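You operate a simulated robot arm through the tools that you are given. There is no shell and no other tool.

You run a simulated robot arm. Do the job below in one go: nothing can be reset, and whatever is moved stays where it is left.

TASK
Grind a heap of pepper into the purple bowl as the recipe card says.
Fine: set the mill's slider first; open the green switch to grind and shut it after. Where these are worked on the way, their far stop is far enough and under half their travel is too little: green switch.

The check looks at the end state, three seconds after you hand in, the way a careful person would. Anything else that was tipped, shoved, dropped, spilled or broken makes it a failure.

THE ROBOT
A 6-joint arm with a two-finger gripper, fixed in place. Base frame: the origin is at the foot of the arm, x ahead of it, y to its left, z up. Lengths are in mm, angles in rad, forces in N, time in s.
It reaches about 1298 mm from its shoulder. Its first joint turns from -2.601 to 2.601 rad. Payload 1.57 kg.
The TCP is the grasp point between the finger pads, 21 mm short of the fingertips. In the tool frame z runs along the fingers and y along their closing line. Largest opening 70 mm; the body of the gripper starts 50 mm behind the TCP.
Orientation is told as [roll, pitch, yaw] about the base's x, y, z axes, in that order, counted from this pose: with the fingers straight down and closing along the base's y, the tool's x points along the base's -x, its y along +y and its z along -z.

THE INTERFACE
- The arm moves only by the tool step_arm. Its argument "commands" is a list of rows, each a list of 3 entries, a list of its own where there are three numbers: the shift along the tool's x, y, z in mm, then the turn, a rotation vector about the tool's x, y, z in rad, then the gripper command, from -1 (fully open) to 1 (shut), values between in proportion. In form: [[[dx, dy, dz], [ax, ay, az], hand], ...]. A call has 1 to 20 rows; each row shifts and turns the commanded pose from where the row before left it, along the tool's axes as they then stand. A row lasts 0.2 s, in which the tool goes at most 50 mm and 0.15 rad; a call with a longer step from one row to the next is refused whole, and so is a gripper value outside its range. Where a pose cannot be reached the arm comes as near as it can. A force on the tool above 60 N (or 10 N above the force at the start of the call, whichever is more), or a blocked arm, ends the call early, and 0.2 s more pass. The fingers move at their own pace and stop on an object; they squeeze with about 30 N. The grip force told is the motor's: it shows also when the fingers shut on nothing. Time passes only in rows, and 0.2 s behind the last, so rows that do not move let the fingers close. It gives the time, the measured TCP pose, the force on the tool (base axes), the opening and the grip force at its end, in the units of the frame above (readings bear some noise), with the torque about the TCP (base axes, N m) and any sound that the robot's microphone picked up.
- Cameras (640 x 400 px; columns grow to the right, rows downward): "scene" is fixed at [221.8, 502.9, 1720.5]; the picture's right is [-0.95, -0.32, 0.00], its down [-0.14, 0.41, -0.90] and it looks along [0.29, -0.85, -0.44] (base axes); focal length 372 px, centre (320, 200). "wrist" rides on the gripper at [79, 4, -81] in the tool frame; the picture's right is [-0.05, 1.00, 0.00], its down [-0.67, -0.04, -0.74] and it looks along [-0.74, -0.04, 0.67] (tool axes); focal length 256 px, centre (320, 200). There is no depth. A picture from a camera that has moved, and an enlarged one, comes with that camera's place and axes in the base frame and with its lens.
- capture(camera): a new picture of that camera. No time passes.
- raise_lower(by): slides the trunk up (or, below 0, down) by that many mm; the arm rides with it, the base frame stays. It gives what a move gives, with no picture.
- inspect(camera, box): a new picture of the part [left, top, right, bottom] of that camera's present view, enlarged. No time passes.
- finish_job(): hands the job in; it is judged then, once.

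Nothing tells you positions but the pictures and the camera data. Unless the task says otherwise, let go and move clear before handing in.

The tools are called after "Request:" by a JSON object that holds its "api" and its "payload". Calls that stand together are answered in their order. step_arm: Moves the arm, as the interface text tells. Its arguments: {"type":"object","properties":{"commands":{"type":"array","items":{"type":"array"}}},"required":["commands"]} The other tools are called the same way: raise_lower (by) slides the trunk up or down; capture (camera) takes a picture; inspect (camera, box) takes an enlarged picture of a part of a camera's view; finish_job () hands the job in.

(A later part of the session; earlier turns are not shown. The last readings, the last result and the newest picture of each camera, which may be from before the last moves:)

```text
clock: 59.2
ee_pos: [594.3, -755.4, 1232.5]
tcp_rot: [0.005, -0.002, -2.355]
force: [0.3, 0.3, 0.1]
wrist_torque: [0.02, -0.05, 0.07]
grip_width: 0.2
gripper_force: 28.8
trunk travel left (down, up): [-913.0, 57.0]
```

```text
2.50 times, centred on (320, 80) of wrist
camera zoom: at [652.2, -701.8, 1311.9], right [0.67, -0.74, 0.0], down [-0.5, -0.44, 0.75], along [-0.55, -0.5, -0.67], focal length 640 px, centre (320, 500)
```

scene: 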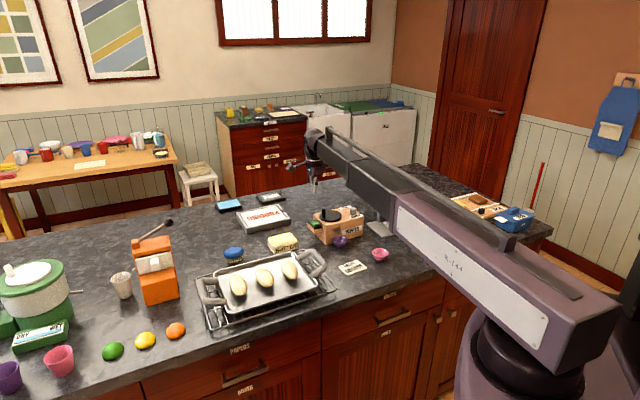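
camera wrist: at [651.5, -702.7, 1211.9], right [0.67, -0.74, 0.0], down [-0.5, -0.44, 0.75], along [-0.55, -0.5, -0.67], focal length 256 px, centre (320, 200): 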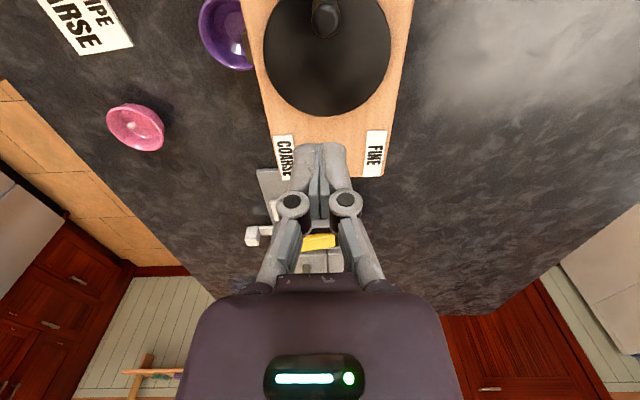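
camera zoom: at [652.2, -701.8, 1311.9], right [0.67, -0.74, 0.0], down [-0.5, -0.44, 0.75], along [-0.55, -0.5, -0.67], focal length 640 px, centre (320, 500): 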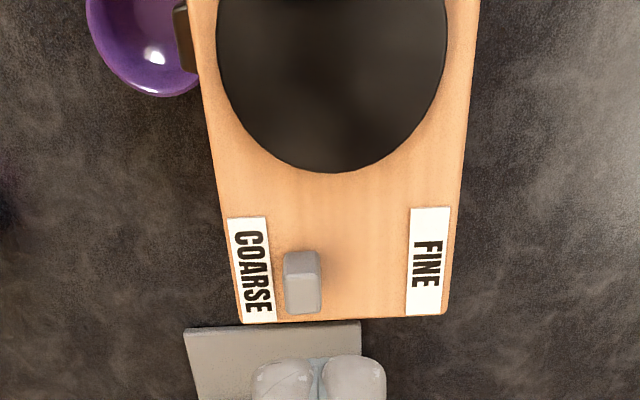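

The disc centre is at about (606,-750), R≈44, with its top at z≈1020. The peg is at about (627,-729), some 13 mm thick with its top at ≈1057. I'll position over the peg with the fingers part open and check.

Request:
{"api": "step_arm", "payload": {"commands": [[[21, 2.3, 0], [0, 0, 0], -0.15], [[20.8, 2.2, 0], [0, 0, 0], -0.15], [[0, 0, 0], [0, 0, 0], -0.15]]}}

Request:
{"api": "raise_lower", "payload": {"by": -145}}

Request:
{"api": "capture", "payload": {"camera": "wrist"}}

Request:
{"api": "inspect", "payload": {"camera": "wrist", "box": [240, 60, 400, 220]}}

Request:
{"api": "inspect", "payload": {"camera": "scene", "box": [305, 190, 375, 255]}}

```text
clock: 60.0
ee_pos: [626.7, -728.8, 1232.4]
tcp_rot: [0.007, -0.002, -2.357]
force: [0.1, 0.4, -0.6]
wrist_torque: [0.0, -0.02, 0.01]
grip_width: 40.1
gripper_force: 0.1
trunk travel left (down, up): [-913.0, 57.0]
```

```text
clock: 61.7
ee_pos: [627.0, -728.6, 1086.2]
tcp_rot: [0.004, -0.002, -2.357]
force: [-0.4, 0.5, 0.0]
wrist_torque: [0.0, -0.04, -0.01]
grip_width: 40.2
gripper_force: 0.0
trunk travel left (down, up): [-768.0, 202.0]
```

```text
taken
camera wrist: at [685.1, -675.4, 1167.0], right [0.67, -0.74, 0.0], down [-0.5, -0.44, 0.75], along [-0.55, -0.5, -0.67], focal length 256 px, centre (320, 200)
```

wrist: 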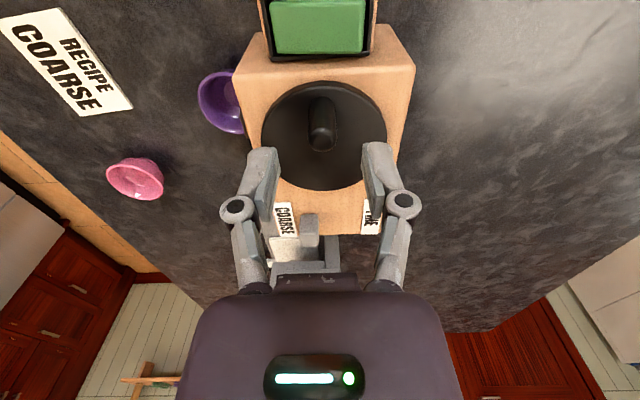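

```text
2.50 times, centred on (320, 140) of wrist
camera zoom: at [685.1, -675.4, 1167.0], right [0.67, -0.74, 0.0], down [-0.5, -0.44, 0.75], along [-0.55, -0.5, -0.67], focal length 640 px, centre (320, 350)
```

zoom: 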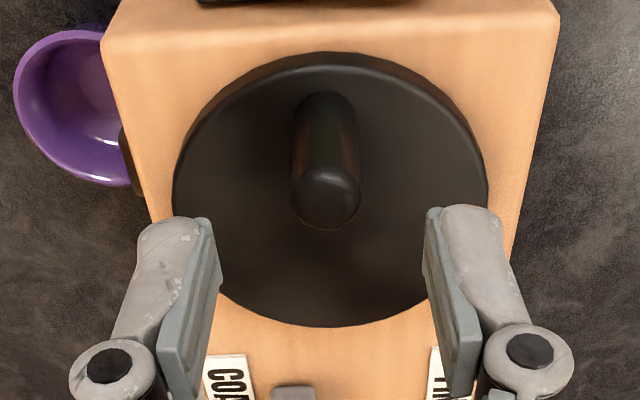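

```text
6.15 times, centred on (340, 222) of scene
camera zoom: at [221.8, 502.9, 1720.5], right [-0.95, -0.32, 0.0], down [-0.14, 0.41, -0.9], along [0.29, -0.85, -0.44], focal length 2288 px, centre (197, 62)
```

zoom: 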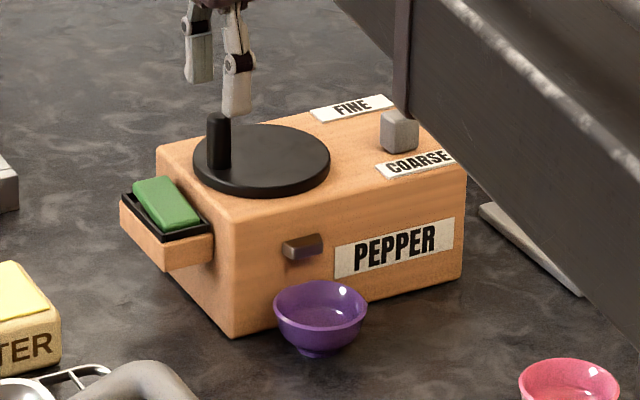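

The peg is about 3 mm further toward the switch side and 1 mm right. I'll adjust, lower around it and grip.

Request:
{"api": "step_arm", "payload": {"commands": [[[3, 1.3, 0], [0, 0, 0], -0.15]]}}

Request:
{"api": "raise_lower", "payload": {"by": -32}}

Request:
{"api": "raise_lower", "payload": {"by": -7}}

Request:
{"api": "inspect", "payload": {"camera": "wrist", "box": [240, 60, 400, 260]}}

Request:
{"api": "step_arm", "payload": {"commands": [[[0, 0, 0], [0, 0, 0], 0.3], [[0, 0, 0], [0, 0, 0], 0.6], [[0, 0, 0], [0, 0, 0], 1], [[0, 0, 0], [0, 0, 0], 1]]}}

Request:
{"api": "inspect", "payload": {"camera": "wrist", "box": [240, 60, 400, 260]}}

```text
clock: 62.1
ee_pos: [629.2, -727.6, 1087.4]
tcp_rot: [0.006, -0.003, -2.355]
force: [0.1, 0.3, 0.1]
wrist_torque: [-0.01, -0.03, -0.03]
grip_width: 40.1
gripper_force: 0.0
trunk travel left (down, up): [-768.0, 202.0]
```

```text
clock: 62.9
ee_pos: [629.0, -727.7, 1055.5]
tcp_rot: [0.005, -0.003, -2.356]
force: [0.8, 0.2, -0.3]
wrist_torque: [0.03, 0.01, -0.02]
grip_width: 40.3
gripper_force: 0.1
trunk travel left (down, up): [-736.0, 234.0]
```

```text
clock: 63.5
ee_pos: [629.9, -727.3, 1048.3]
tcp_rot: [0.006, -0.003, -2.356]
force: [-0.5, -0.4, 0.0]
wrist_torque: [0.0, 0.02, 0.02]
grip_width: 40.1
gripper_force: 0.1
trunk travel left (down, up): [-729.0, 241.0]
```

```text
2.00 times, centred on (320, 160) of wrist
camera zoom: at [688.1, -674.0, 1128.0], right [0.67, -0.74, 0.0], down [-0.5, -0.44, 0.75], along [-0.55, -0.5, -0.67], focal length 512 px, centre (320, 280)
```

zoom: 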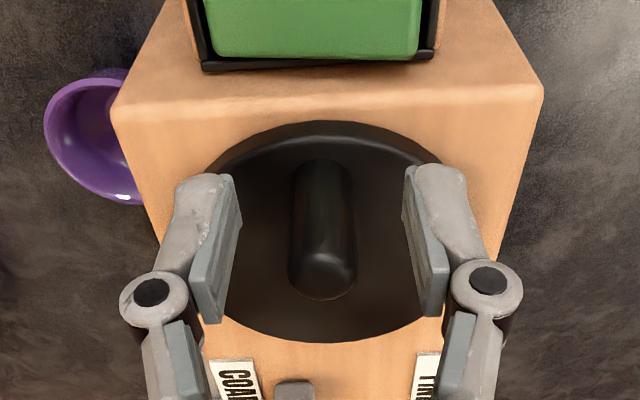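

```text
clock: 64.5
ee_pos: [629.6, -728.3, 1047.4]
tcp_rot: [0.004, 0.0, -2.357]
force: [0.3, 0.2, 0.1]
wrist_torque: [0.03, -0.05, 0.04]
grip_width: 15.7
gripper_force: 31.9
trunk travel left (down, up): [-729.0, 241.0]
```

```text
2.00 times, centred on (320, 160) of wrist
camera zoom: at [688.2, -674.1, 1128.0], right [0.67, -0.74, 0.0], down [-0.5, -0.44, 0.75], along [-0.55, -0.5, -0.67], focal length 512 px, centre (320, 280)
```

zoom: 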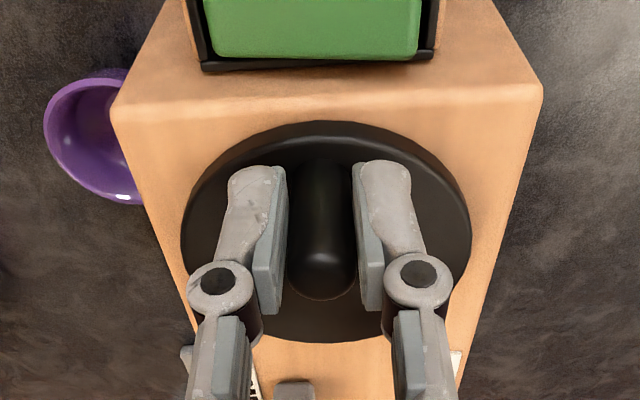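

The peg is gripped. I'll start turning clockwise with a short arc as a test.

Request:
{"api": "step_arm", "payload": {"commands": [[[-0.47, 5.38, 0], [0, 0, 0], 1], [[-1.4, 5.22, 0], [0, 0, 0], 1], [[-2.28, 4.9, 0], [0, 0, 0], 1]]}}

Request:
{"api": "inspect", "payload": {"camera": "wrist", "box": [200, 40, 420, 260]}}

Request:
{"api": "inspect", "payload": {"camera": "scene", "box": [305, 190, 375, 255]}}

```text
clock: 65.3
ee_pos: [637.8, -741.1, 1048.8]
tcp_rot: [0.005, -0.003, -2.357]
force: [-3.2, 5.6, -0.5]
wrist_torque: [0.13, 0.12, -0.22]
grip_width: 15.7
gripper_force: 31.7
trunk travel left (down, up): [-729.0, 241.0]
```

```text
1.82 times, centred on (310, 150) of wrist
camera zoom: at [695.9, -687.8, 1128.4], right [0.67, -0.74, 0.0], down [-0.5, -0.44, 0.75], along [-0.55, -0.5, -0.67], focal length 465 px, centre (338, 291)
```

zoom: 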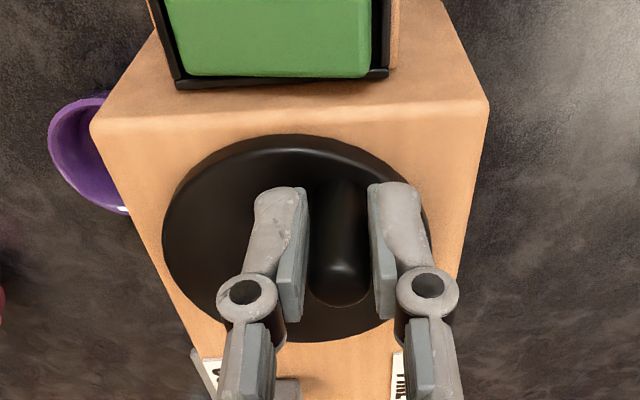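

```text
6.15 times, centred on (340, 222) of scene
camera zoom: at [221.8, 502.9, 1720.5], right [-0.95, -0.32, 0.0], down [-0.14, 0.41, -0.9], along [0.29, -0.85, -0.44], focal length 2288 px, centre (197, 62)
```

zoom: 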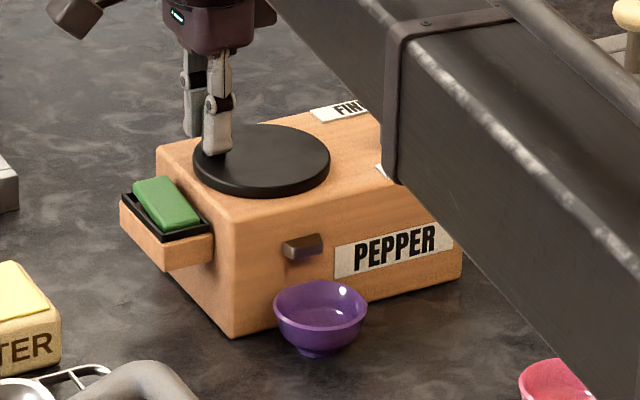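

The crank turns easily (~6 N) and the mill stays put. I'll continue the turn.

Request:
{"api": "step_arm", "payload": {"commands": [[[-3.1, 4.43, 0], [0, 0, 0], 1], [[-3.82, 3.82, 0], [0, 0, 0], 1], [[-4.43, 3.1, 0], [0, 0, 0], 1], [[-4.9, 2.28, 0], [0, 0, 0], 1], [[-5.22, 1.4, 0], [0, 0, 0], 1], [[-5.38, 0.47, 0], [0, 0, 0], 1]]}}

Request:
{"api": "inspect", "payload": {"camera": "wrist", "box": [180, 20, 420, 260]}}

Request:
{"api": "inspect", "payload": {"camera": "scene", "box": [305, 190, 375, 255]}}

```text
clock: 66.7
ee_pos: [630.8, -771.6, 1048.8]
tcp_rot: [0.007, -0.003, -2.356]
force: [-1.7, 8.4, -1.5]
wrist_torque: [0.2, -0.05, -0.17]
grip_width: 15.7
gripper_force: 31.8
trunk travel left (down, up): [-729.0, 241.0]
```

```text
1.67 times, centred on (300, 140) of wrist
camera zoom: at [688.6, -716.9, 1128.5], right [0.67, -0.74, 0.01], down [-0.5, -0.44, 0.75], along [-0.55, -0.5, -0.67], focal length 427 px, centre (353, 300)
```

zoom: 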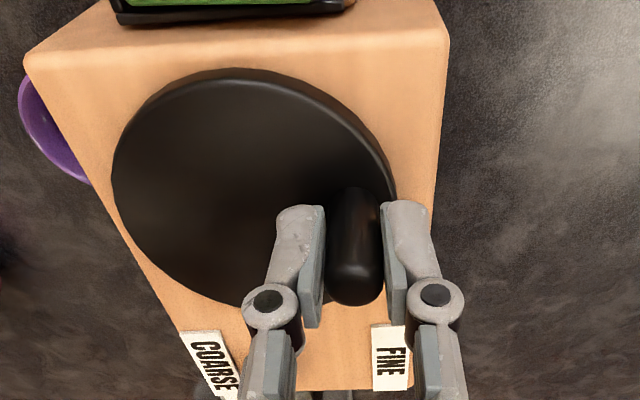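

```text
6.15 times, centred on (340, 222) of scene
camera zoom: at [221.8, 502.9, 1720.5], right [-0.95, -0.32, 0.0], down [-0.14, 0.41, -0.9], along [0.29, -0.85, -0.44], focal length 2288 px, centre (197, 62)
```

zoom: 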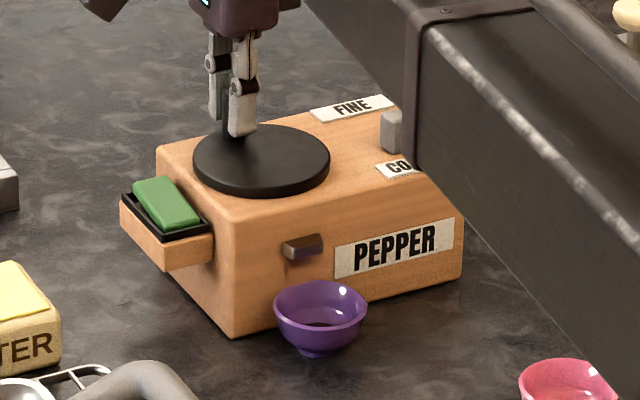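

The disc turns, and something dark seems to be appearing in the bowl. Zooming in.

Request:
{"api": "inspect", "payload": {"camera": "scene", "box": [330, 230, 355, 252]}}

```text
16.00 times, centred on (342, 241) of scene
camera zoom: at [221.8, 502.9, 1720.5], right [-0.95, -0.32, 0.0], down [-0.14, 0.41, -0.9], along [0.29, -0.85, -0.44], focal length 5948 px, centre (-40, -456)
```

zoom: 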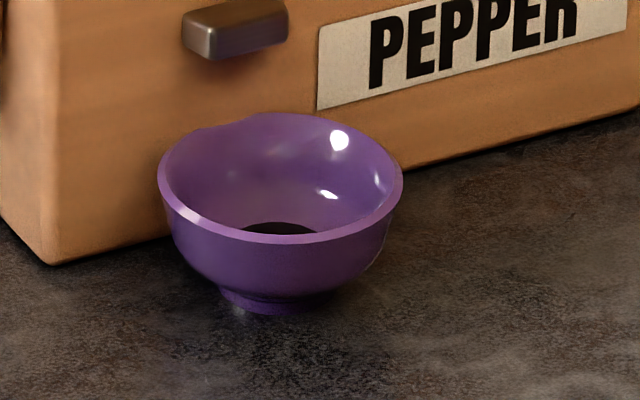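

Cranking with the switch open delivers pepper into the bowl. I'll keep turning a quarter at a time.

Request:
{"api": "step_arm", "payload": {"commands": [[[-5.38, -0.47, 0], [0, 0, 0], 1], [[-5.22, -1.4, 0], [0, 0, 0], 1], [[-4.9, -2.28, 0], [0, 0, 0], 1], [[-4.43, -3.1, 0], [0, 0, 0], 1], [[-3.82, -3.82, 0], [0, 0, 0], 1], [[-3.1, -4.43, 0], [0, 0, 0], 1], [[-2.28, -4.9, 0], [0, 0, 0], 1], [[-1.4, -5.22, 0], [0, 0, 0], 1], [[-0.47, -5.38, 0], [0, 0, 0], 1]]}}

Request:
{"api": "inspect", "payload": {"camera": "scene", "box": [305, 190, 375, 255]}}

Request:
{"api": "inspect", "payload": {"camera": "scene", "box": [330, 230, 355, 252]}}

Request:
{"api": "capture", "payload": {"camera": "wrist"}}

```text
clock: 68.7
ee_pos: [586.4, -771.4, 1045.9]
tcp_rot: [0.001, 0.0, -2.354]
force: [1.1, -3.0, -8.9]
wrist_torque: [0.02, -0.19, -0.11]
grip_width: 15.6
gripper_force: 32.0
trunk travel left (down, up): [-729.0, 241.0]
```

```text
6.15 times, centred on (340, 222) of scene
camera zoom: at [221.8, 502.9, 1720.5], right [-0.95, -0.32, 0.0], down [-0.14, 0.41, -0.9], along [0.29, -0.85, -0.44], focal length 2288 px, centre (197, 62)
```

zoom: 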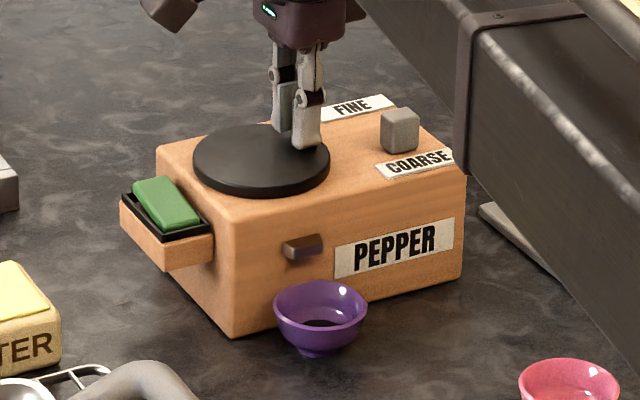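

```text
16.00 times, centred on (342, 241) of scene
camera zoom: at [221.8, 502.9, 1720.5], right [-0.95, -0.32, 0.0], down [-0.14, 0.41, -0.9], along [0.29, -0.85, -0.44], focal length 5948 px, centre (-40, -456)
```

zoom: 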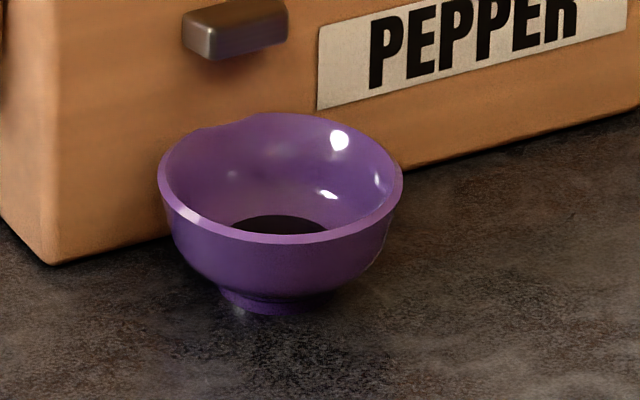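

```text
taken
camera wrist: at [645.2, -717.9, 1126.8], right [0.67, -0.74, 0.0], down [-0.5, -0.45, 0.74], along [-0.55, -0.5, -0.67], focal length 256 px, centre (320, 200)
```

wrist: 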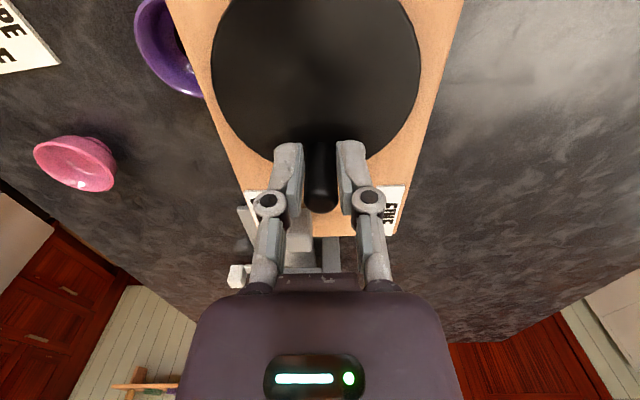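

The pepper is growing with rotation. I'll complete the second half turn.

Request:
{"api": "step_arm", "payload": {"commands": [[[0.47, -5.38, 0], [0, 0, 0], 1], [[1.4, -5.22, 0], [0, 0, 0], 1], [[2.28, -4.9, 0], [0, 0, 0], 1], [[3.1, -4.43, 0], [0, 0, 0], 1], [[3.82, -3.82, 0], [0, 0, 0], 1], [[4.43, -3.1, 0], [0, 0, 0], 1], [[4.9, -2.28, 0], [0, 0, 0], 1], [[5.22, -1.4, 0], [0, 0, 0], 1], [[5.38, -0.47, 0], [0, 0, 0], 1]]}}

Request:
{"api": "step_arm", "payload": {"commands": [[[5.38, 0.47, 0], [0, 0, 0], 1], [[5.22, 1.4, 0], [0, 0, 0], 1], [[4.9, 2.28, 0], [0, 0, 0], 1], [[4.43, 3.1, 0], [0, 0, 0], 1], [[3.82, 3.82, 0], [0, 0, 0], 1], [[3.1, 4.43, 0], [0, 0, 0], 1], [[2.28, 4.9, 0], [0, 0, 0], 1], [[1.4, 5.22, 0], [0, 0, 0], 1], [[0.47, 5.38, 0], [0, 0, 0], 1]]}}

Request:
{"api": "inspect", "payload": {"camera": "scene", "box": [305, 190, 375, 255]}}

Request:
{"api": "inspect", "payload": {"camera": "scene", "box": [330, 230, 355, 252]}}

Request:
{"api": "capture", "payload": {"camera": "wrist"}}

```text
clock: 70.7
ee_pos: [586.2, -728.2, 1046.9]
tcp_rot: [0.004, 0.0, -2.355]
force: [1.8, -5.0, -1.5]
wrist_torque: [-0.4, 0.28, -0.07]
grip_width: 15.9
gripper_force: 32.1
trunk travel left (down, up): [-729.0, 241.0]
```

```text
clock: 72.7
ee_pos: [629.8, -728.2, 1048.2]
tcp_rot: [0.005, -0.001, -2.357]
force: [0.4, 0.4, -0.3]
wrist_torque: [-0.02, 0.02, 0.0]
grip_width: 0.2
gripper_force: 28.9
trunk travel left (down, up): [-729.0, 241.0]
```

```text
6.15 times, centred on (340, 222) of scene
camera zoom: at [221.8, 502.9, 1720.5], right [-0.95, -0.32, 0.0], down [-0.14, 0.41, -0.9], along [0.29, -0.85, -0.44], focal length 2288 px, centre (197, 62)
```

zoom: 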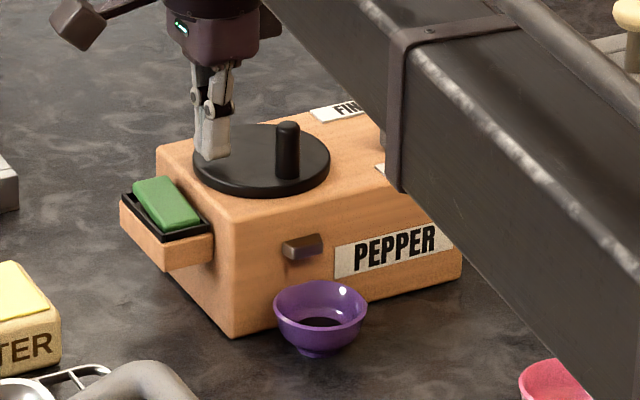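

```text
16.00 times, centred on (342, 241) of scene
camera zoom: at [221.8, 502.9, 1720.5], right [-0.95, -0.32, 0.0], down [-0.14, 0.41, -0.9], along [0.29, -0.85, -0.44], focal length 5948 px, centre (-40, -456)
```

zoom: 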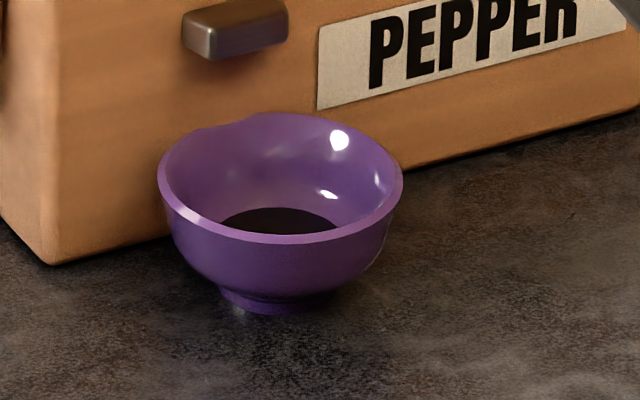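

```text
taken
camera wrist: at [688.2, -674.2, 1127.9], right [0.67, -0.74, 0.0], down [-0.5, -0.44, 0.75], along [-0.55, -0.5, -0.67], focal length 256 px, centre (320, 200)
```

wrist: 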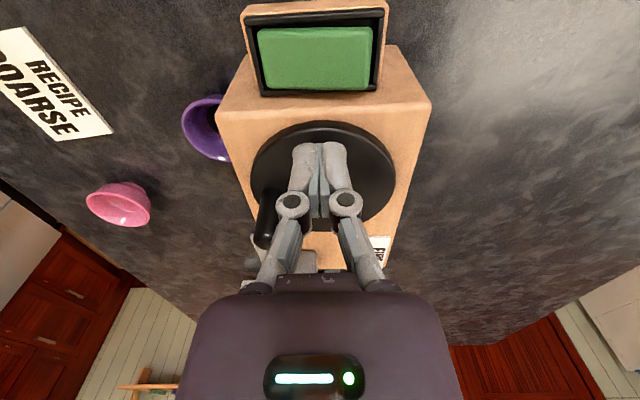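

The peg slipped out partway through the third quarter. The pepper is a small pile so far, so more turning is needed. I'll rise, turn the hand to match the peg's new angle and relocate it; this time the wrist will rotate along with the crank.

Request:
{"api": "raise_lower", "payload": {"by": 80}}

Request:
{"api": "step_arm", "payload": {"commands": [[[0, 0, 0], [0, 0, -0.146], 0], [[0, 0, 0], [0, 0, -0.146], 0], [[0, 0, 0], [0, 0, -0.146], 0], [[0, 0, 0], [0, 0, -0.146], 0], [[0, 0, 0], [0, 0, -0.146], 0], [[0, 0, 0], [0, 0, -0.146], 0], [[0, 0, 0], [0, 0, -0.146], 0], [[0, 0, 0], [0, 0, -0.146], 0], [[0, 0, 0], [0, 0, -0.146], 0], [[0, 0, 0], [0, 0, -0.146], 0], [[0, 0, 0], [0, 0, -0.146], 0], [[0, 0, 0], [0, 0, -0.146], 0], [[0, 0, 0], [0, 0, -0.146], 0], [[0, 0, 0], [0, 0, -0.146], 0], [[0, 0, 0], [0, 0, -0.146], 0]]}}

Request:
{"api": "capture", "payload": {"camera": "wrist"}}

Request:
{"api": "inspect", "payload": {"camera": "wrist", "box": [200, 40, 440, 240]}}

```text
clock: 73.8
ee_pos: [629.4, -727.2, 1126.9]
tcp_rot: [0.005, -0.002, -2.356]
force: [-0.2, 0.2, -0.1]
wrist_torque: [-0.01, -0.02, -0.01]
grip_width: 0.1
gripper_force: 28.9
trunk travel left (down, up): [-809.0, 161.0]
```

```text
clock: 77.0
ee_pos: [628.5, -727.5, 1126.8]
tcp_rot: [-0.004, -0.002, -0.161]
force: [-0.6, -1.0, -0.1]
wrist_torque: [-0.04, -0.03, -0.01]
grip_width: 35.0
gripper_force: 0.1
trunk travel left (down, up): [-809.0, 161.0]
```

```text
taken
camera wrist: at [551.2, -710.6, 1207.9], right [0.21, 0.98, 0.0], down [0.65, -0.14, 0.75], along [0.73, -0.16, -0.67], focal length 256 px, centre (320, 200)
```

wrist: 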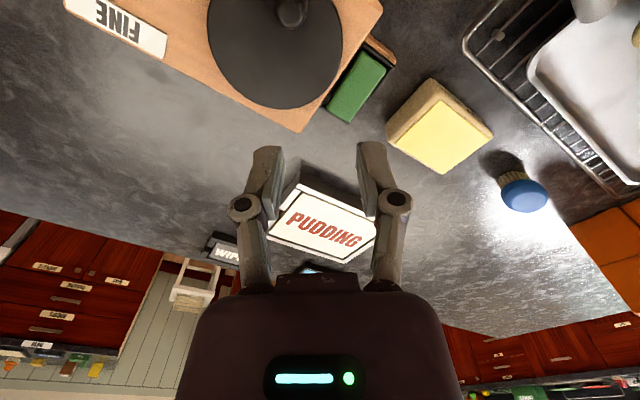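

```text
2.00 times, centred on (320, 140) of wrist
camera zoom: at [551.2, -710.6, 1207.9], right [0.21, 0.98, 0.0], down [0.65, -0.14, 0.75], along [0.73, -0.16, -0.67], focal length 512 px, centre (320, 320)
```

zoom: 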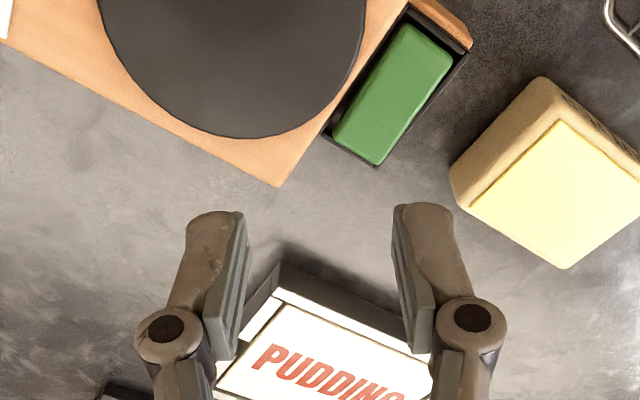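

I see the peg at about (579,-731), on the far side from the switch. Moving over it and aligning the hand radially.

Request:
{"api": "step_arm", "payload": {"commands": [[[24.3, -5.5, 0], [0, 0, 0], 0], [[24.3, -5.5, 0], [0, 0, 0], 0], [[0, 0, 0], [0, 0, 0.117], 0], [[0, 0, 0], [0, 0, 0.117], 0], [[0, 0, 0], [0, 0, 0.117], 0], [[0, 0, 0], [0, 0, 0.116], 0]]}}

Request:
{"api": "capture", "payload": {"camera": "wrist"}}

Request:
{"api": "inspect", "payload": {"camera": "wrist", "box": [240, 20, 400, 180]}}

```text
clock: 78.4
ee_pos: [579.1, -730.3, 1127.5]
tcp_rot: [-0.003, -0.003, -0.634]
force: [-0.1, 0.1, -0.2]
wrist_torque: [0.0, 0.03, -0.01]
grip_width: 34.7
gripper_force: 0.1
trunk travel left (down, up): [-809.0, 161.0]
```

```text
taken
camera wrist: at [517.4, -680.0, 1207.8], right [0.63, 0.77, 0.0], down [0.51, -0.42, 0.75], along [0.58, -0.48, -0.66], focal length 256 px, centre (320, 200)
```

wrist: 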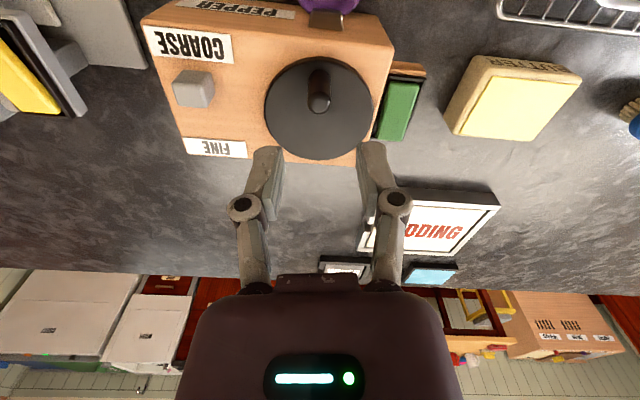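

```text
2.50 times, centred on (320, 100) of wrist
camera zoom: at [517.4, -680.0, 1207.8], right [0.63, 0.77, 0.0], down [0.51, -0.42, 0.75], along [0.58, -0.48, -0.66], focal length 640 px, centre (320, 450)
```

zoom: 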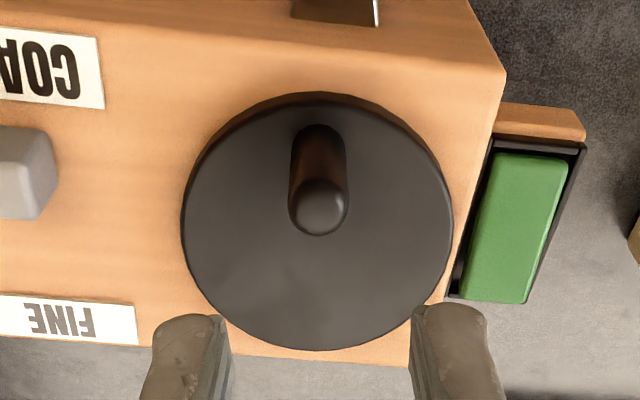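

The peg sits at TCP with radial distance ≈30.5 mm. Lowering and gripping it.

Request:
{"api": "step_arm", "payload": {"commands": [[[0.8, 0, 0], [0, 0, 0], 0]]}}

Request:
{"api": "raise_lower", "payload": {"by": -70}}

Request:
{"api": "raise_lower", "payload": {"by": -10.5}}

Request:
{"api": "step_arm", "payload": {"commands": [[[0, 0, 0], [0, 0, 0], 0.4], [[0, 0, 0], [0, 0, 0], 1], [[0, 0, 0], [0, 0, 0], 1]]}}

Request:
{"api": "step_arm", "payload": {"commands": [[[-0.3, 4.25, 0], [0, 0, 0.1396], 1], [[-0.3, 4.25, 0], [0, 0, 0.1396], 1], [[-0.3, 4.25, 0], [0, 0, 0.1396], 1], [[-0.3, 4.25, 0], [0, 0, 0.1396], 1], [[-0.3, 4.25, 0], [0, 0, 0.1396], 1], [[-0.3, 4.25, 0], [0, 0, 0.1396], 1]]}}

Request:
{"api": "capture", "payload": {"camera": "wrist"}}

Request:
{"api": "inspect", "payload": {"camera": "scene", "box": [305, 190, 375, 255]}}

```text
clock: 78.8
ee_pos: [578.6, -731.0, 1128.0]
tcp_rot: [-0.003, -0.002, -0.633]
force: [0.5, 0.2, -0.4]
wrist_torque: [-0.03, -0.02, 0.01]
grip_width: 34.7
gripper_force: 0.1
trunk travel left (down, up): [-809.0, 161.0]
```

```text
clock: 79.9
ee_pos: [578.1, -731.0, 1058.4]
tcp_rot: [-0.004, -0.004, -0.633]
force: [0.8, 0.7, -0.8]
wrist_torque: [0.01, 0.02, 0.03]
grip_width: 35.0
gripper_force: 0.1
trunk travel left (down, up): [-739.0, 231.0]
```

```text
clock: 80.5
ee_pos: [578.7, -729.9, 1046.9]
tcp_rot: [-0.004, -0.003, -0.632]
force: [0.2, -0.3, 0.7]
wrist_torque: [0.01, -0.01, 0.01]
grip_width: 35.0
gripper_force: 0.0
trunk travel left (down, up): [-729.0, 241.0]
```

```text
clock: 81.3
ee_pos: [578.4, -730.9, 1047.4]
tcp_rot: [-0.004, -0.004, -0.631]
force: [-0.6, -0.1, 0.2]
wrist_torque: [0.1, 0.05, -0.01]
grip_width: 16.2
gripper_force: 31.6
trunk travel left (down, up): [-729.0, 241.0]
```

```text
clock: 82.7
ee_pos: [600.4, -718.0, 1047.7]
tcp_rot: [0.0, -0.007, -1.472]
force: [5.4, 0.7, 2.3]
wrist_torque: [-0.46, -0.07, 0.16]
grip_width: 15.5
gripper_force: 32.3
trunk travel left (down, up): [-729.0, 241.0]
```

```text
taken
camera wrist: at [596.5, -638.3, 1127.2], right [1.0, 0.05, 0.0], down [0.03, -0.66, 0.75], along [0.04, -0.75, -0.66], focal length 256 px, centre (320, 200)
```

wrist: 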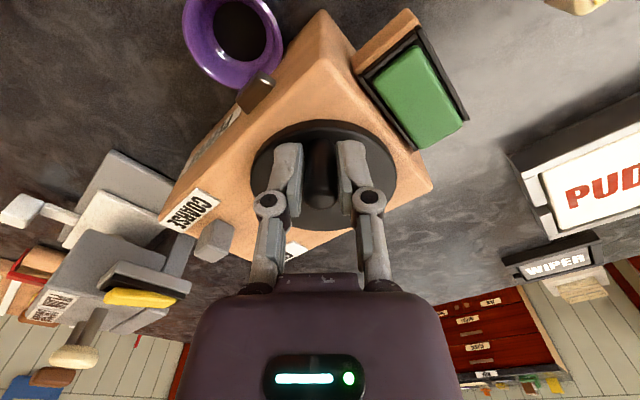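

```text
6.15 times, centred on (340, 222) of scene
camera zoom: at [221.8, 502.9, 1720.5], right [-0.95, -0.32, 0.0], down [-0.14, 0.41, -0.9], along [0.29, -0.85, -0.44], focal length 2288 px, centre (197, 62)
```

zoom: 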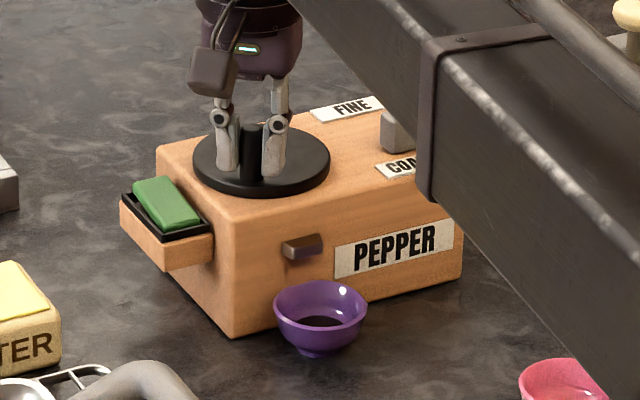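

Yaw-following works, and the bowl with its growing pepper is in view. Continuing.

Request:
{"api": "step_arm", "payload": {"commands": [[[-0.3, 4.25, 0], [0, 0, 0.1396], 1], [[-0.3, 4.25, 0], [0, 0, 0.1396], 1], [[-0.3, 4.25, 0], [0, 0, 0.1396], 1], [[-0.3, 4.25, 0], [0, 0, 0.1396], 1], [[-0.3, 4.25, 0], [0, 0, 0.1396], 1], [[-0.3, 4.25, 0], [0, 0, 0.1396], 1], [[-0.3, 4.25, 0], [0, 0, 0.1396], 1], [[-0.3, 4.25, 0], [0, 0, 0.1396], 1]]}}

Request:
{"api": "step_arm", "payload": {"commands": [[[-0.3, 4.25, 0], [0, 0, 0.1396], 1], [[-0.3, 4.25, 0], [0, 0, 0.1396], 1], [[-0.3, 4.25, 0], [0, 0, 0.1396], 1], [[-0.3, 4.25, 0], [0, 0, 0.1396], 1], [[-0.3, 4.25, 0], [0, 0, 0.1396], 1], [[-0.3, 4.25, 0], [0, 0, 0.1396], 1]]}}

Request:
{"api": "inspect", "payload": {"camera": "scene", "box": [305, 190, 375, 255]}}

Request:
{"api": "inspect", "payload": {"camera": "scene", "box": [330, 230, 355, 252]}}

```text
clock: 84.5
ee_pos: [629.6, -730.8, 1046.6]
tcp_rot: [0.005, -0.002, -2.587]
force: [12.3, 11.1, 0.4]
wrist_torque: [-0.06, 0.25, -0.02]
grip_width: 15.6
gripper_force: 31.8
trunk travel left (down, up): [-729.0, 241.0]
```

```text
clock: 85.9
ee_pos: [635.5, -757.9, 1046.7]
tcp_rot: [0.005, 0.004, 2.858]
force: [21.3, -4.2, 7.2]
wrist_torque: [-0.09, -0.55, -0.04]
grip_width: 15.8
gripper_force: 32.1
trunk travel left (down, up): [-729.0, 241.0]
```

```text
6.15 times, centred on (340, 222) of scene
camera zoom: at [221.8, 502.9, 1720.5], right [-0.95, -0.32, 0.0], down [-0.14, 0.41, -0.9], along [0.29, -0.85, -0.44], focal length 2288 px, centre (197, 62)
```

zoom: 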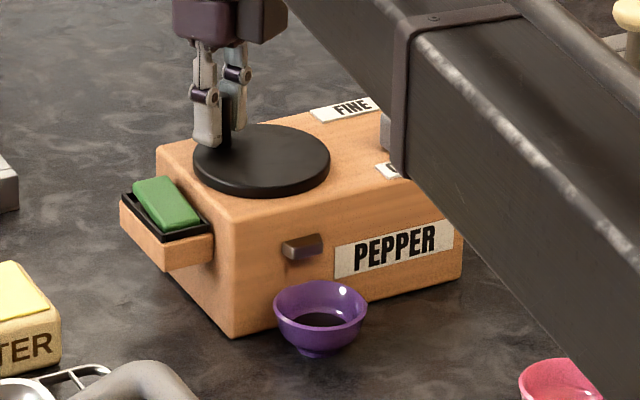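

```text
16.00 times, centred on (342, 241) of scene
camera zoom: at [221.8, 502.9, 1720.5], right [-0.95, -0.32, 0.0], down [-0.14, 0.41, -0.9], along [0.29, -0.85, -0.44], focal length 5948 px, centre (-40, -456)
```

zoom: 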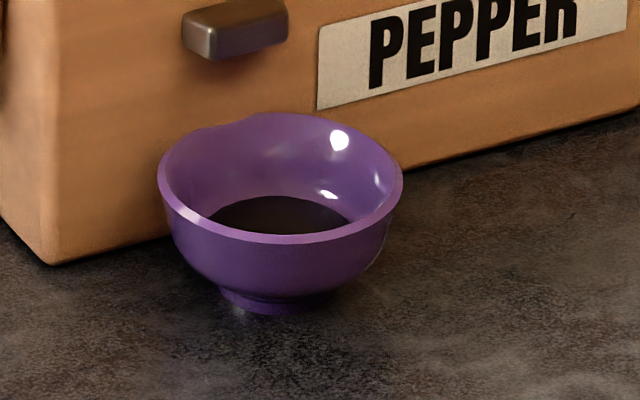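

Pepper covers the bowl bottom now. There's a mild outward pull, so I'll use a slightly larger radius and continue turning.

Request:
{"api": "step_arm", "payload": {"commands": [[[0.4, 4.4, 0], [0, 0, 0.1396], 1], [[0.1, 4.4, 0], [0, 0, 0.1396], 1], [[-0.3, 4.4, 0], [0, 0, 0.1396], 1], [[-0.3, 4.4, 0], [0, 0, 0.1396], 1], [[-0.3, 4.4, 0], [0, 0, 0.1396], 1], [[-0.3, 4.4, 0], [0, 0, 0.1396], 1]]}}

Request:
{"api": "step_arm", "payload": {"commands": [[[-0.3, 4.4, 0], [0, 0, 0.1396], 1], [[-0.3, 4.4, 0], [0, 0, 0.1396], 1], [[-0.3, 4.4, 0], [0, 0, 0.1396], 1], [[-0.3, 4.4, 0], [0, 0, 0.1396], 1], [[-0.3, 4.4, 0], [0, 0, 0.1396], 1], [[-0.3, 4.4, 0], [0, 0, 0.1396], 1]]}}

Request:
{"api": "inspect", "payload": {"camera": "scene", "box": [305, 190, 375, 255]}}

Request:
{"api": "inspect", "payload": {"camera": "scene", "box": [330, 230, 355, 252]}}

Request:
{"api": "capture", "payload": {"camera": "wrist"}}

```text
clock: 87.3
ee_pos: [610.5, -779.1, 1047.9]
tcp_rot: [-0.002, 0.001, 2.326]
force: [-7.8, 11.5, -15.9]
wrist_torque: [0.36, 0.22, 0.11]
grip_width: 16.0
gripper_force: 32.3
out of reach, approached as far as the arm can: row 4, 5, 6
trunk travel left (down, up): [-729.0, 241.0]
```

```text
clock: 88.7
ee_pos: [612.9, -779.8, 1047.2]
tcp_rot: [-0.004, 0.005, 2.326]
force: [-5.7, 17.1, -15.6]
wrist_torque: [0.33, 0.19, 0.0]
grip_width: 15.7
gripper_force: 31.8
out of reach, approached as far as the arm can: row 1, 2, 3, 4, 5, 6
trunk travel left (down, up): [-729.0, 241.0]
```

```text
6.15 times, centred on (340, 222) of scene
camera zoom: at [221.8, 502.9, 1720.5], right [-0.95, -0.32, 0.0], down [-0.14, 0.41, -0.9], along [0.29, -0.85, -0.44], focal length 2288 px, centre (197, 62)
```

zoom: 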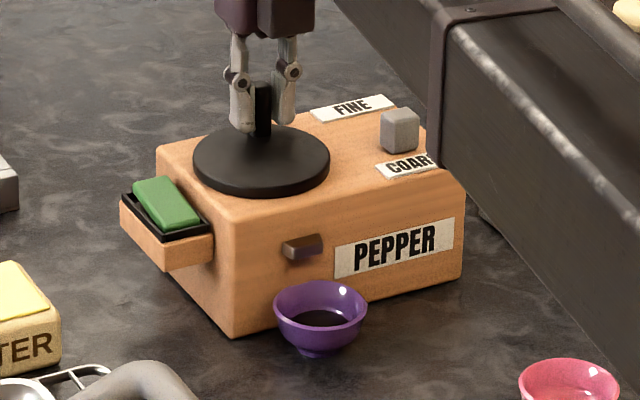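

```text
16.00 times, centred on (342, 241) of scene
camera zoom: at [221.8, 502.9, 1720.5], right [-0.95, -0.32, 0.0], down [-0.14, 0.41, -0.9], along [0.29, -0.85, -0.44], focal length 5948 px, centre (-40, -456)
```

zoom: 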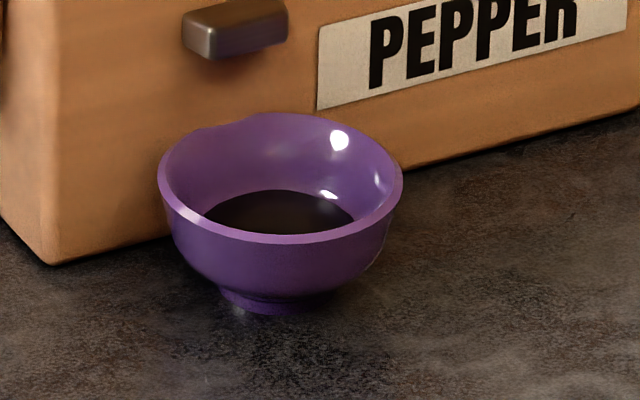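

```text
taken
camera wrist: at [662.8, -840.1, 1127.9], right [-0.76, -0.65, 0.0], down [-0.43, 0.51, 0.74], along [-0.48, 0.57, -0.67], focal length 256 px, centre (320, 200)
```

wrist: 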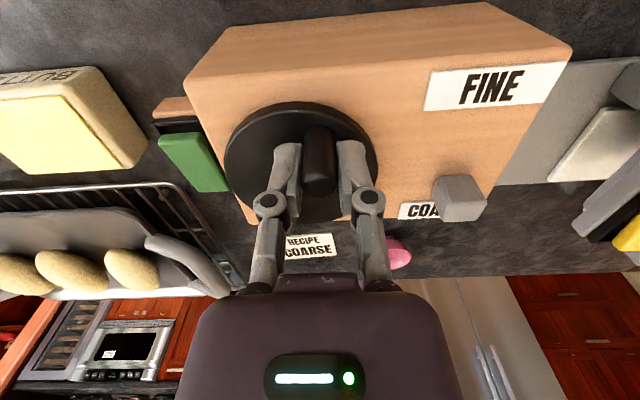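

The wrist reached its turning limit after about 1.3 turns in total. A mound is forming, but I'd like more of a heap. I'll release, rise, turn the hand back 180° and regrip.

Request:
{"api": "step_arm", "payload": {"commands": [[[0, 0, 0], [0, 0, 0], 0.4], [[0, 0, 0], [0, 0, 0], 0], [[0, 0, 0], [0, 0, 0], 0]]}}

Request:
{"api": "raise_lower", "payload": {"by": 80}}

Request:
{"api": "step_arm", "payload": {"commands": [[[0, 0, 0], [0, 0, -0.149], 0], [[0, 0, 0], [0, 0, -0.149], 0], [[0, 0, 0], [0, 0, -0.149], 0], [[0, 0, 0], [0, 0, -0.149], 0], [[0, 0, 0], [0, 0, -0.149], 0], [[0, 0, 0], [0, 0, -0.149], 0], [[0, 0, 0], [0, 0, -0.149], 0], [[0, 0, 0], [0, 0, -0.149], 0], [[0, 0, 0], [0, 0, -0.149], 0], [[0, 0, 0], [0, 0, -0.149], 0], [[0, 0, 0], [0, 0, -0.149], 0], [[0, 0, 0], [0, 0, -0.149], 0], [[0, 0, 0], [0, 0, -0.149], 0], [[0, 0, 0], [0, 0, -0.149], 0], [[0, 0, 0], [0, 0, -0.149], 0], [[0, 0, 0], [0, 0, -0.149], 0], [[0, 0, 0], [0, 0, -0.149], 0], [[0, 0, 0], [0, 0, -0.149], 0], [[0, 0, 0], [0, 0, -0.149], 0], [[0, 0, 0], [0, 0, -0.149], 0]]}}

Request:
{"api": "capture", "payload": {"camera": "wrist"}}

Request:
{"api": "inspect", "payload": {"camera": "wrist", "box": [200, 0, 440, 200]}}

```text
clock: 89.5
ee_pos: [612.8, -779.2, 1046.7]
tcp_rot: [-0.005, 0.006, 2.326]
force: [-0.2, 0.3, -0.1]
wrist_torque: [-0.01, 0.02, -0.01]
grip_width: 35.0
gripper_force: 0.2
trunk travel left (down, up): [-729.0, 241.0]
```

```text
clock: 90.7
ee_pos: [612.1, -781.1, 1126.7]
tcp_rot: [-0.004, 0.006, 2.327]
force: [0.1, -0.3, -0.2]
wrist_torque: [0.03, 0.02, -0.02]
grip_width: 35.0
gripper_force: 0.0
trunk travel left (down, up): [-809.0, 161.0]
```

```text
clock: 94.9
ee_pos: [611.3, -779.4, 1127.6]
tcp_rot: [0.005, -0.005, -0.971]
force: [1.3, -0.1, -1.2]
wrist_torque: [0.0, 0.01, 0.02]
grip_width: 35.1
gripper_force: 0.1
trunk travel left (down, up): [-809.0, 161.0]
```

```text
taken
camera wrist: at [570.1, -712.1, 1207.3], right [0.86, 0.52, 0.0], down [0.34, -0.57, 0.75], along [0.39, -0.64, -0.66], focal length 256 px, centre (320, 200)
```

wrist: 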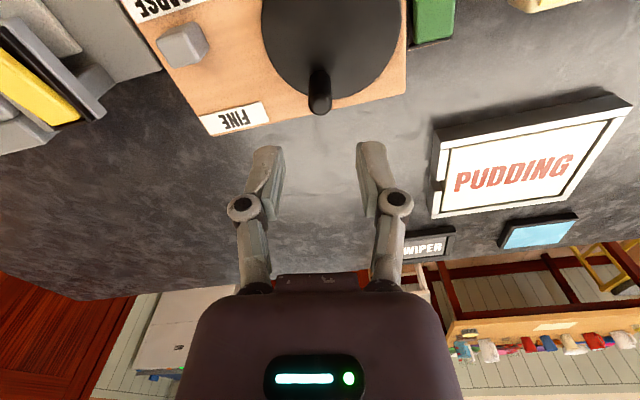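

```text
2.00 times, centred on (320, 100) of wrist
camera zoom: at [570.1, -712.1, 1207.3], right [0.86, 0.52, 0.0], down [0.34, -0.57, 0.75], along [0.39, -0.64, -0.66], focal length 512 px, centre (320, 400)
```

zoom: 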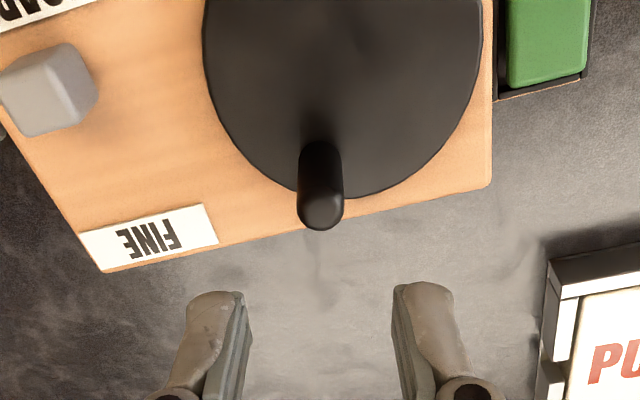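

The peg is right under the hand. Lowering, gripping and turning another ~170°.

Request:
{"api": "step_arm", "payload": {"commands": [[[0.8, 0, 0], [0, 0, 0], 0]]}}

Request:
{"api": "raise_lower", "payload": {"by": -70}}

Request:
{"api": "raise_lower", "payload": {"by": -10}}

Request:
{"api": "step_arm", "payload": {"commands": [[[0, 0, 0], [0, 0, 0], 0.4], [[0, 0, 0], [0, 0, 0], 1], [[0, 0, 0], [0, 0, 0], 1]]}}

Request:
{"api": "step_arm", "payload": {"commands": [[[1.536, -4.043, 0], [0, 0, 0.1396], 1], [[1.536, -4.043, 0], [0, 0, 0.1396], 1], [[1.536, -4.043, 0], [0, 0, 0.1396], 1], [[1.536, -4.043, 0], [0, 0, 0.1396], 1], [[1.536, -4.043, 0], [0, 0, 0.1396], 1], [[1.536, -4.043, 0], [0, 0, 0.1396], 1], [[1.536, -4.043, 0], [0, 0, 0.1396], 1]]}}

Request:
{"api": "inspect", "payload": {"camera": "scene", "box": [305, 190, 375, 255]}}

Request:
{"api": "inspect", "payload": {"camera": "scene", "box": [330, 230, 355, 252]}}

```text
clock: 95.3
ee_pos: [610.9, -779.3, 1126.7]
tcp_rot: [0.004, -0.005, -0.975]
force: [0.6, 0.1, 0.3]
wrist_torque: [0.02, -0.02, 0.02]
grip_width: 34.9
gripper_force: 0.0
trunk travel left (down, up): [-809.0, 161.0]
```

```text
clock: 96.3
ee_pos: [611.3, -779.1, 1056.8]
tcp_rot: [0.004, -0.005, -0.975]
force: [-0.5, 0.6, -0.8]
wrist_torque: [-0.01, -0.02, 0.02]
grip_width: 35.0
gripper_force: 0.0
trunk travel left (down, up): [-739.0, 231.0]
```

```text
clock: 96.9
ee_pos: [611.8, -779.0, 1046.6]
tcp_rot: [0.003, -0.005, -0.976]
force: [0.5, -0.4, 0.4]
wrist_torque: [-0.02, -0.02, -0.01]
grip_width: 35.1
gripper_force: 0.1
trunk travel left (down, up): [-729.0, 241.0]
```

```text
clock: 97.7
ee_pos: [612.2, -779.8, 1047.7]
tcp_rot: [0.003, -0.007, -0.975]
force: [0.2, -0.8, 0.7]
wrist_torque: [0.0, 0.02, -0.02]
grip_width: 15.7
gripper_force: 31.9
trunk travel left (down, up): [-729.0, 241.0]
```

```text
clock: 99.3
ee_pos: [584.1, -773.9, 1047.4]
tcp_rot: [0.007, 0.0, -1.955]
force: [8.1, 5.5, -0.2]
wrist_torque: [-0.4, 0.0, -0.03]
grip_width: 15.9
gripper_force: 31.3
trunk travel left (down, up): [-729.0, 241.0]
```

```text
6.15 times, centred on (340, 222) of scene
camera zoom: at [221.8, 502.9, 1720.5], right [-0.95, -0.32, 0.0], down [-0.14, 0.41, -0.9], along [0.29, -0.85, -0.44], focal length 2288 px, centre (197, 62)
```

zoom: 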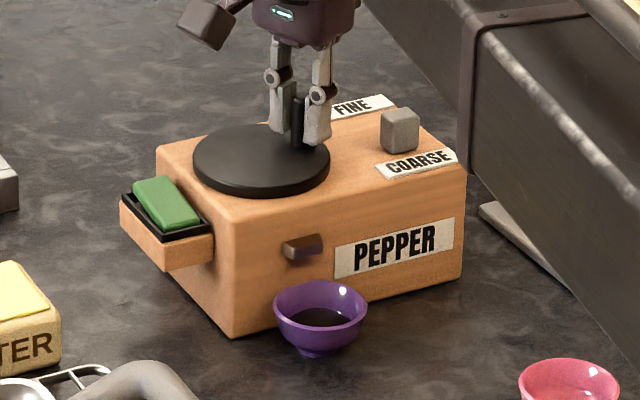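

```text
16.00 times, centred on (342, 241) of scene
camera zoom: at [221.8, 502.9, 1720.5], right [-0.95, -0.32, 0.0], down [-0.14, 0.41, -0.9], along [0.29, -0.85, -0.44], focal length 5948 px, centre (-40, -456)
```

zoom: 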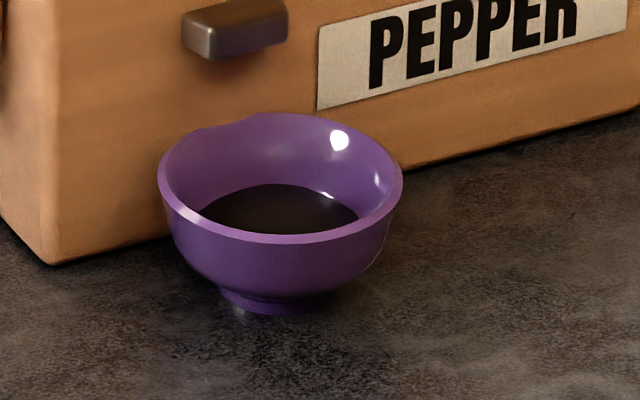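

Good progress. Continuing this stroke.

Request:
{"api": "step_arm", "payload": {"commands": [[[1.6, -4.04, 0], [0, 0, 0.1396], 1], [[1.6, -4.04, 0], [0, 0, 0.1396], 1], [[1.6, -4.04, 0], [0, 0, 0.1396], 1], [[1.6, -4.04, 0], [0, 0, 0.1396], 1], [[1.54, -4.04, 0], [0, 0, 0.1396], 1], [[1.54, -4.04, 0], [0, 0, 0.1396], 1], [[1.54, -4.04, 0], [0, 0, 0.1396], 1]]}}

Request:
{"api": "step_arm", "payload": {"commands": [[[1.54, -4.04, 0], [0, 0, 0.1396], 1], [[1.54, -4.04, 0], [0, 0, 0.1396], 1], [[1.54, -4.04, 0], [0, 0, 0.1396], 1], [[1.54, -4.04, 0], [0, 0, 0.1396], 1], [[1.54, -4.04, 0], [0, 0, 0.1396], 1]]}}

Request:
{"api": "inspect", "payload": {"camera": "scene", "box": [305, 190, 375, 255]}}

Request:
{"api": "inspect", "payload": {"camera": "scene", "box": [330, 230, 355, 252]}}

```text
clock: 100.9
ee_pos: [575.3, -747.3, 1046.5]
tcp_rot: [0.006, 0.004, -2.932]
force: [22.1, -3.4, 8.3]
wrist_torque: [-0.15, -0.32, 0.04]
grip_width: 15.7
gripper_force: 31.6
trunk travel left (down, up): [-729.0, 241.0]
```

```text
clock: 102.1
ee_pos: [582.4, -728.9, 1046.0]
tcp_rot: [0.002, 0.007, 2.65]
force: [14.9, -16.7, 5.5]
wrist_torque: [-0.27, -0.16, 0.01]
grip_width: 15.9
gripper_force: 32.0
trunk travel left (down, up): [-729.0, 241.0]
```

```text
6.15 times, centred on (340, 222) of scene
camera zoom: at [221.8, 502.9, 1720.5], right [-0.95, -0.32, 0.0], down [-0.14, 0.41, -0.9], along [0.29, -0.85, -0.44], focal length 2288 px, centre (197, 62)
```

zoom: 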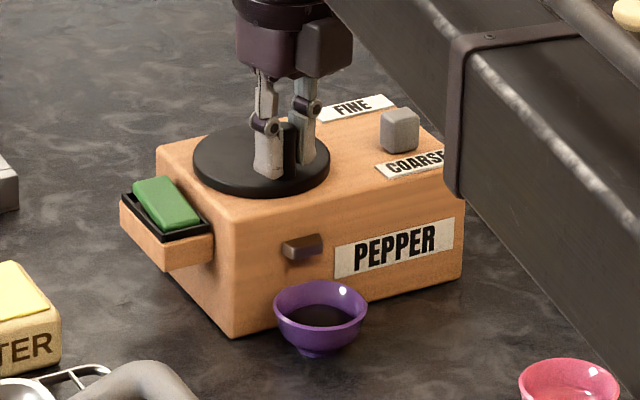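

```text
16.00 times, centred on (342, 241) of scene
camera zoom: at [221.8, 502.9, 1720.5], right [-0.95, -0.32, 0.0], down [-0.14, 0.41, -0.9], along [0.29, -0.85, -0.44], focal length 5948 px, centre (-40, -456)
```

zoom: 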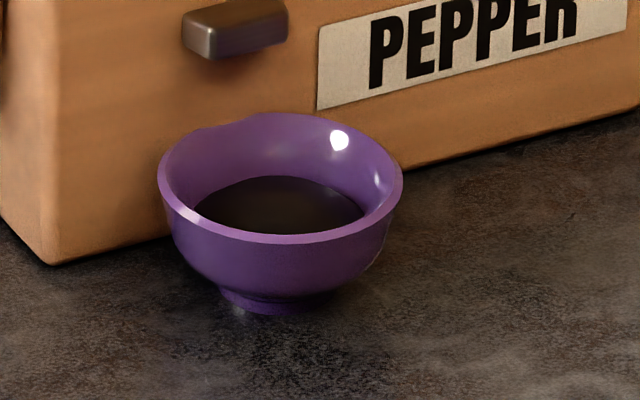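

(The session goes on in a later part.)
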